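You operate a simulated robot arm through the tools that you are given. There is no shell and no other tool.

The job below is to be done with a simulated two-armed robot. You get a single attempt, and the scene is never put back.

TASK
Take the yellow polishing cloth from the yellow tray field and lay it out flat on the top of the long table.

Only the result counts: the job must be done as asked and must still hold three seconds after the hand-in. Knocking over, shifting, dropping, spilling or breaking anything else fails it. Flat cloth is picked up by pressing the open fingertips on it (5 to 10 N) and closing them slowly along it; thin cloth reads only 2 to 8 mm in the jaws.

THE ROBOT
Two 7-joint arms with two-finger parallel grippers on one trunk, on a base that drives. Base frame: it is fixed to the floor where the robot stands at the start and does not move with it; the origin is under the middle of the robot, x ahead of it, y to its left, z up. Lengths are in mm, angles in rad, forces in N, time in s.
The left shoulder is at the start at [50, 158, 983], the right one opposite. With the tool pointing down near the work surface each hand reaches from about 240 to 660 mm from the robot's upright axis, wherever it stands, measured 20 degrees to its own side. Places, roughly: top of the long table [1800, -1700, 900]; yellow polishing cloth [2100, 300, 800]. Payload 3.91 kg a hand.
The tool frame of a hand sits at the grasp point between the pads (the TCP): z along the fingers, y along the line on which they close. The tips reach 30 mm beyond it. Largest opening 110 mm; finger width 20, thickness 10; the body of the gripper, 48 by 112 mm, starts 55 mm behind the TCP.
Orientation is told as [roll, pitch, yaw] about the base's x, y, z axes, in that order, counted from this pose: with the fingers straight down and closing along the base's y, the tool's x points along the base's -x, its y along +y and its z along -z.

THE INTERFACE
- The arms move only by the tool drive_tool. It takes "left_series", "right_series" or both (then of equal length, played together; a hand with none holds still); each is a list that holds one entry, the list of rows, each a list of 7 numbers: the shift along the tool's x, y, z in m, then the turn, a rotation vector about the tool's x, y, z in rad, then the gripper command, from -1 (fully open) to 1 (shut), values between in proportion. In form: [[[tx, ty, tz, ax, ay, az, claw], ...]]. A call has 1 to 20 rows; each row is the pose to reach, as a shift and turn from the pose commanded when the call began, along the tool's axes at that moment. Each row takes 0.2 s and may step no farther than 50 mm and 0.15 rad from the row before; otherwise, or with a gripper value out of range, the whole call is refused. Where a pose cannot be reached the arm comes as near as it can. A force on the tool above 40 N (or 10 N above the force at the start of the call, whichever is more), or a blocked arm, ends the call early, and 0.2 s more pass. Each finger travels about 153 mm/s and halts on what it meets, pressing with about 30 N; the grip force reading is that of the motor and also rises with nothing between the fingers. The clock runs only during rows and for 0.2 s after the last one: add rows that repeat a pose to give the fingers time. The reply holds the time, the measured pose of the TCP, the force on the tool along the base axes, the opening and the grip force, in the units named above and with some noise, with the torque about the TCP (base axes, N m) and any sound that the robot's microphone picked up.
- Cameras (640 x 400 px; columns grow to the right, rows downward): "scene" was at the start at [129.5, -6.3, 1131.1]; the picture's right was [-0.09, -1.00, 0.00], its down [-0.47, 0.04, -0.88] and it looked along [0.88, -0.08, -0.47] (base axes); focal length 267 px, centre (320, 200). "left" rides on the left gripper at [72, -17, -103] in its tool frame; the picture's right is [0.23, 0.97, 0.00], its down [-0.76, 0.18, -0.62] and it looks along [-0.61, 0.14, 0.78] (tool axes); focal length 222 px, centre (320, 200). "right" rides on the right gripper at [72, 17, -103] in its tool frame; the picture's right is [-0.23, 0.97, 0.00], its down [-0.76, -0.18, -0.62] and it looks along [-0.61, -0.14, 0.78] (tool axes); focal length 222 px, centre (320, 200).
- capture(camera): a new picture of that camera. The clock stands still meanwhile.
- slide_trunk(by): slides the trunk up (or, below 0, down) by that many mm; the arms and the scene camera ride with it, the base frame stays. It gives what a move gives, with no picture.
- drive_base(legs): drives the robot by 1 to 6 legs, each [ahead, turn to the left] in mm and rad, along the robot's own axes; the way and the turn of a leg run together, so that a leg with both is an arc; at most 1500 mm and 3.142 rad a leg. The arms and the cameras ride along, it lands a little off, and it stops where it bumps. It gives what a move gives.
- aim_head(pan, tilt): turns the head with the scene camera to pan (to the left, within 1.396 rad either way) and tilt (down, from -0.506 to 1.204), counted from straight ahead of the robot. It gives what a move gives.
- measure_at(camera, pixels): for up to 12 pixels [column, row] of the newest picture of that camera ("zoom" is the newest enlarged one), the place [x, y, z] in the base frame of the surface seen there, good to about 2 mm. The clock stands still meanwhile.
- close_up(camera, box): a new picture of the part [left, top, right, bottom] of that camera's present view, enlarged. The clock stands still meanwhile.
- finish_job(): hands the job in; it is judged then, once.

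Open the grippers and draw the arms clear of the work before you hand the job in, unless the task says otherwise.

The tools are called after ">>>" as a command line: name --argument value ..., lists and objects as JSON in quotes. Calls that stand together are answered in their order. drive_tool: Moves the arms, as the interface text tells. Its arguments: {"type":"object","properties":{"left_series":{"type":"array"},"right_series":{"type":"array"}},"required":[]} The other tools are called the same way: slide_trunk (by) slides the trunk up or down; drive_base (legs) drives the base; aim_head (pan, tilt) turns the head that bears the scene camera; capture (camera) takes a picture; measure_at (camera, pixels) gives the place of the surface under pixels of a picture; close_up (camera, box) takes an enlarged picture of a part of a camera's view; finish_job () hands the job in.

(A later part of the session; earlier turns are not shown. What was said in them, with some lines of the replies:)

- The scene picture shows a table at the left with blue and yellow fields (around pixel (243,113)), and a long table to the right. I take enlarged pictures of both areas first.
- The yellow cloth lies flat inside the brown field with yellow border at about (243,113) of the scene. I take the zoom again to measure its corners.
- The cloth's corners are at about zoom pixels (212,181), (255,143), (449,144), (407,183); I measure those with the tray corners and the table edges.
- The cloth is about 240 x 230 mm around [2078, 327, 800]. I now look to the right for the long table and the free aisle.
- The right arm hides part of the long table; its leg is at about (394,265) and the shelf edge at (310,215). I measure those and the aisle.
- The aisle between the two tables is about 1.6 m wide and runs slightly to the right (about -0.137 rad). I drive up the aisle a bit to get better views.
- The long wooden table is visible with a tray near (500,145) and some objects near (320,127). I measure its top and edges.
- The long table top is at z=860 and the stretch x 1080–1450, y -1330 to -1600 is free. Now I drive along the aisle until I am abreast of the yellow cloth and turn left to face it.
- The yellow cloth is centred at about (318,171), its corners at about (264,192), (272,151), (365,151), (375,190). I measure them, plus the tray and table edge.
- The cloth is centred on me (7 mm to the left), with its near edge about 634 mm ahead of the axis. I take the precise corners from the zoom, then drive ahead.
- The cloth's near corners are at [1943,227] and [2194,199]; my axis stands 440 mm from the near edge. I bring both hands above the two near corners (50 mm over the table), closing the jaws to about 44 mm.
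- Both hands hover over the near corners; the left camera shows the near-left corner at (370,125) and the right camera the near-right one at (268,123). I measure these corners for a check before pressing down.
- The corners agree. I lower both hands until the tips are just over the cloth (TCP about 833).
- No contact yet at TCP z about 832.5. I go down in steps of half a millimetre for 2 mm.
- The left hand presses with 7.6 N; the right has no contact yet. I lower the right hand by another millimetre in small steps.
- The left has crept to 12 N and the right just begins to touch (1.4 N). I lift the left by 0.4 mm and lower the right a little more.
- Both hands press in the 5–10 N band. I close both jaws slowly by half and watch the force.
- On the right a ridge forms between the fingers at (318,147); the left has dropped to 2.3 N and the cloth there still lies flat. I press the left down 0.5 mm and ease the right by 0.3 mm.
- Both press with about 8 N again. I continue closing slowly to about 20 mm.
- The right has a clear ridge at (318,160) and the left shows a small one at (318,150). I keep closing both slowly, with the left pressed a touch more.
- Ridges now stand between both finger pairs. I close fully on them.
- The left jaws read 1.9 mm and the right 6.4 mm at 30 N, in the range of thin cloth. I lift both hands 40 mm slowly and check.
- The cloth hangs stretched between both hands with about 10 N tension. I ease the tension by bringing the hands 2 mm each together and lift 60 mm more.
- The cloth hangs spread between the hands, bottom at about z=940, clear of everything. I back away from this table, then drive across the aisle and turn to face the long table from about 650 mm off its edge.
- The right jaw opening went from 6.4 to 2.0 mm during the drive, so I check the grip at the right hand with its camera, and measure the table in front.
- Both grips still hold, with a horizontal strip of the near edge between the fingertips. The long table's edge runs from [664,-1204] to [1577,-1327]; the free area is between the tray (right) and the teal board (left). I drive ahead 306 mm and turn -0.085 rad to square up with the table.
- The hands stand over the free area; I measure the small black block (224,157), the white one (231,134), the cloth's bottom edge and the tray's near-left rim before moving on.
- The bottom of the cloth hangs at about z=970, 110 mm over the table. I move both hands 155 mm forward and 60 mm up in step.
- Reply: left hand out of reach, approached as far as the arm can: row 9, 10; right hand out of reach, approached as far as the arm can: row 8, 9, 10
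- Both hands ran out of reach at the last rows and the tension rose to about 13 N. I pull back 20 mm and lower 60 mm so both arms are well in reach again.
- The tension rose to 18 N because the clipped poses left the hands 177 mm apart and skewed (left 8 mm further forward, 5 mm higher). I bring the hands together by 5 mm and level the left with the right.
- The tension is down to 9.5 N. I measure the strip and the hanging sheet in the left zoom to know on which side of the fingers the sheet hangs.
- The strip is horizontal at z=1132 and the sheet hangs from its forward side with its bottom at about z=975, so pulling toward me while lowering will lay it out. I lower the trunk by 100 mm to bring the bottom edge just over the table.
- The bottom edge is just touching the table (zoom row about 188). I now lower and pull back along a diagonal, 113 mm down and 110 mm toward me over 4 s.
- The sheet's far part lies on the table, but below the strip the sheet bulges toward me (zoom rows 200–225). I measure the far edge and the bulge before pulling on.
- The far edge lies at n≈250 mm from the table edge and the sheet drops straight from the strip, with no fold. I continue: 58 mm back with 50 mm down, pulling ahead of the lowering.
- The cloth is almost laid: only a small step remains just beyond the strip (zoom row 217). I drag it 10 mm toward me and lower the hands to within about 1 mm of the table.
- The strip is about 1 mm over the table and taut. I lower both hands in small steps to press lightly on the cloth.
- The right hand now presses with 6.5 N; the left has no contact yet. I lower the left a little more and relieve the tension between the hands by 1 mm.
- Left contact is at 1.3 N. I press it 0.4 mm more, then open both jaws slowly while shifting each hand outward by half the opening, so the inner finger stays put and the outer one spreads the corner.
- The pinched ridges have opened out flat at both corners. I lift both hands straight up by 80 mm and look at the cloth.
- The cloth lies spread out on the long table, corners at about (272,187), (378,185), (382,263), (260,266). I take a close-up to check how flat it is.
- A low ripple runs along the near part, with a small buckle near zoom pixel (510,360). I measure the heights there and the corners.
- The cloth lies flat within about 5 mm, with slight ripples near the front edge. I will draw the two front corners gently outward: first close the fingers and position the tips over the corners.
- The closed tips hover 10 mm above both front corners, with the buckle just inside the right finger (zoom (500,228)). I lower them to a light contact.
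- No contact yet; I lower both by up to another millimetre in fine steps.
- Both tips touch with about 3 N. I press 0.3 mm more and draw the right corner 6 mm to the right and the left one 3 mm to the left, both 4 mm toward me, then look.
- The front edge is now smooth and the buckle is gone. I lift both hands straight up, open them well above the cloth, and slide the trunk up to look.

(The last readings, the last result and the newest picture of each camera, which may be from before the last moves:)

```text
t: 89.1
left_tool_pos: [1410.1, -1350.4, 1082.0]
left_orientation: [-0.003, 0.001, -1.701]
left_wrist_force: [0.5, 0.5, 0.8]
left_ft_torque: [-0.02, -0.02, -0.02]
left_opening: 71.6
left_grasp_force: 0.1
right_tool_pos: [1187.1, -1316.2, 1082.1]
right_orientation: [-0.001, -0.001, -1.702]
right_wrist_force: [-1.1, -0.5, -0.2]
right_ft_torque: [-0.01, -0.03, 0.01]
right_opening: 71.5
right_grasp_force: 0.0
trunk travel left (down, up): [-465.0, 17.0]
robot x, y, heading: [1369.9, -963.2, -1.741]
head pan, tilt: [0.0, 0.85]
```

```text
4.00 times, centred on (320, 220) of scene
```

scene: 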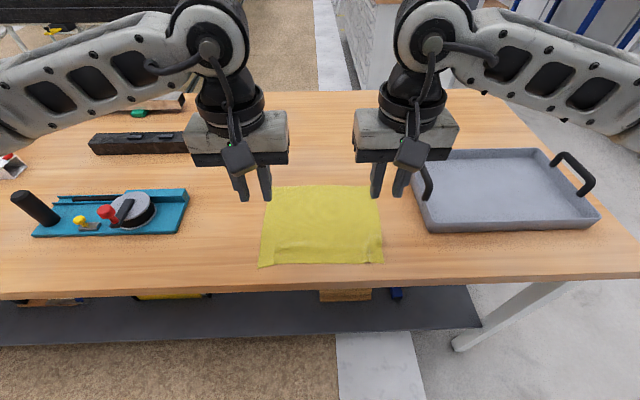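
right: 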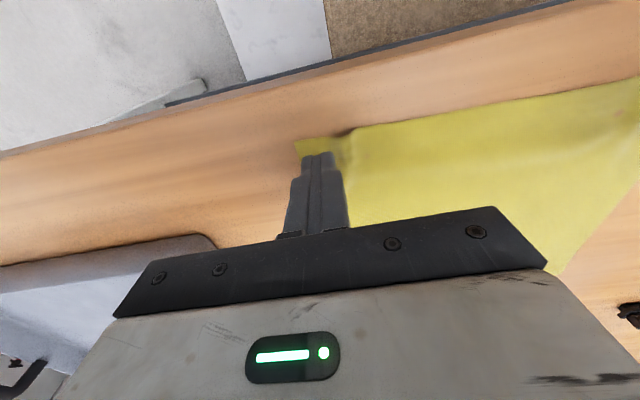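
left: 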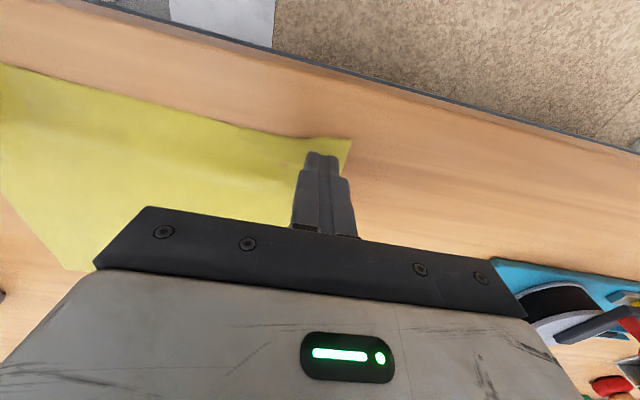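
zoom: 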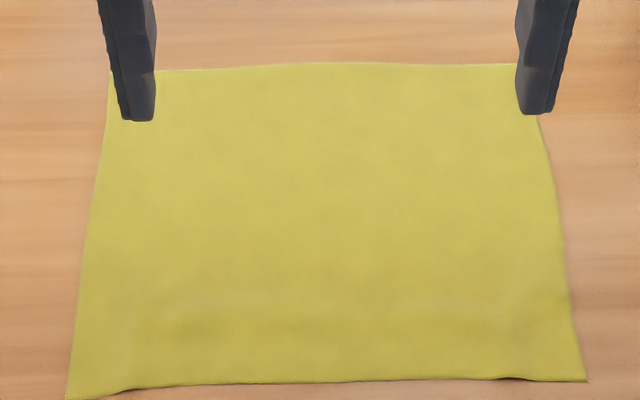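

The cloth is now spread smooth and flat with all four corners out. I open the grippers fully, back the robot away from the table, and take a final look.

>>> drive_tool --left_series '[[[0, 0, -0.005, 0, 0, 0, -0.7], [0, 0, -0.01, 0, 0, 0, -1], [0, 0, -0.01, 0, 0, 0, -1]]]' --right_series '[[[0, 0, -0.005, 0, 0, 0, -0.7], [0, 0, -0.01, 0, 0, 0, -1], [0, 0, -0.01, 0, 0, 0, -1]]]'

>>> drive_base --legs '[[-350, 0]]'

>>> aim_head --pan 0.0 --tilt 0.6

>>> capture --camera "scene"

>>> close_up --camera "scene" --box '[220, 130, 420, 255]'

```text
t: 89.9
left_tool_pos: [1410.3, -1349.1, 1091.7]
left_orientation: [0.0, -0.001, -1.702]
left_wrist_force: [0.5, 0.1, 1.1]
left_ft_torque: [0.01, -0.02, 0.0]
left_opening: 110.1
left_grasp_force: 0.0
right_tool_pos: [1187.0, -1318.0, 1092.3]
right_orientation: [0.001, -0.003, -1.703]
right_wrist_force: [-0.1, -0.4, -0.4]
right_ft_torque: [-0.01, 0.0, -0.02]
right_opening: 109.9
right_grasp_force: 0.0
trunk travel left (down, up): [-465.0, 17.0]
robot x, y, heading: [1372.1, -962.6, -1.745]
head pan, tilt: [0.0, 0.85]
```

```text
t: 92.2
left_tool_pos: [1467.7, -1008.8, 1092.4]
left_orientation: [-0.001, -0.002, -1.704]
left_wrist_force: [0.5, -0.2, -0.1]
left_ft_torque: [-0.03, -0.03, 0.0]
left_opening: 109.9
left_grasp_force: 0.0
right_tool_pos: [1245.0, -978.1, 1092.5]
right_orientation: [-0.001, 0.0, -1.705]
right_wrist_force: [0.1, 0.8, 0.6]
right_ft_torque: [-0.01, -0.01, -0.03]
right_opening: 110.1
right_grasp_force: 0.0
trunk travel left (down, up): [-465.0, 17.0]
robot x, y, heading: [1427.2, -621.4, -1.742]
head pan, tilt: [0.0, 0.85]
```

```text
t: 93.0
left_tool_pos: [1468.0, -1009.4, 1092.4]
left_orientation: [-0.002, 0.001, -1.703]
left_wrist_force: [-0.3, 0.0, 0.4]
left_ft_torque: [0.01, 0.05, -0.01]
left_opening: 109.9
left_grasp_force: 0.0
right_tool_pos: [1244.8, -977.3, 1092.6]
right_orientation: [-0.001, 0.001, -1.705]
right_wrist_force: [0.6, 0.8, 0.4]
right_ft_torque: [0.02, -0.01, 0.01]
right_opening: 110.1
right_grasp_force: 0.1
trunk travel left (down, up): [-465.0, 17.0]
robot x, y, heading: [1430.8, -620.4, -1.749]
head pan, tilt: [0.0, 0.6]
```

```text
taken
```

scene: 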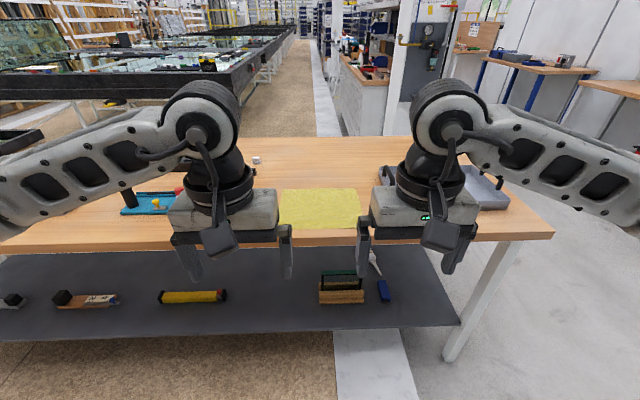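

```text
3.20 times, centred on (320, 192) of scene
```

zoom: 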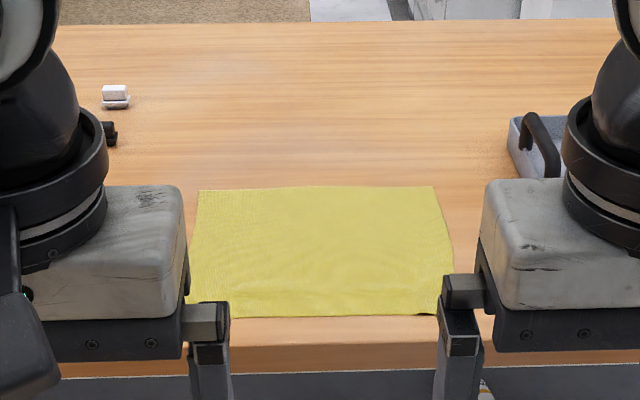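

The cloth lies flat on the long table at about zoom (320,250), the hands are open and clear, and the tray, blocks and board stand where they were. I hand the job in.

>>> finish_job

```text
The job is handed in.
```

The yellow polishing cloth is off the yellow tray field and lies flat on top of the long table. I have handed the job in, but I don't have the judge's result.

- **Pick-up:** both hands gripped the two corners nearest the robot, and the cloth stayed in both grips the whole way across.
- **Laying out:** I lowered it far edge first and pulled it toward the robot. A first check showed ripples of up to about 6 mm near the front edge. I drew the two front corners outward and those ripples were gone in the last close-ups; I did not measure the heights again after that.
- **Position:** the cloth sits between the grey tray and the teal board. Its front edge was roughly 30 mm in from the table edge at the last measurement, and I then drew that edge about 4 mm nearer.
- **Surroundings:** the tray, small blocks and board on the long table looked undisturbed in the last pictures. I did not look at the first table again after leaving it, but nothing was touched there apart from the cloth. Both grippers are open and the robot has backed away from the table.
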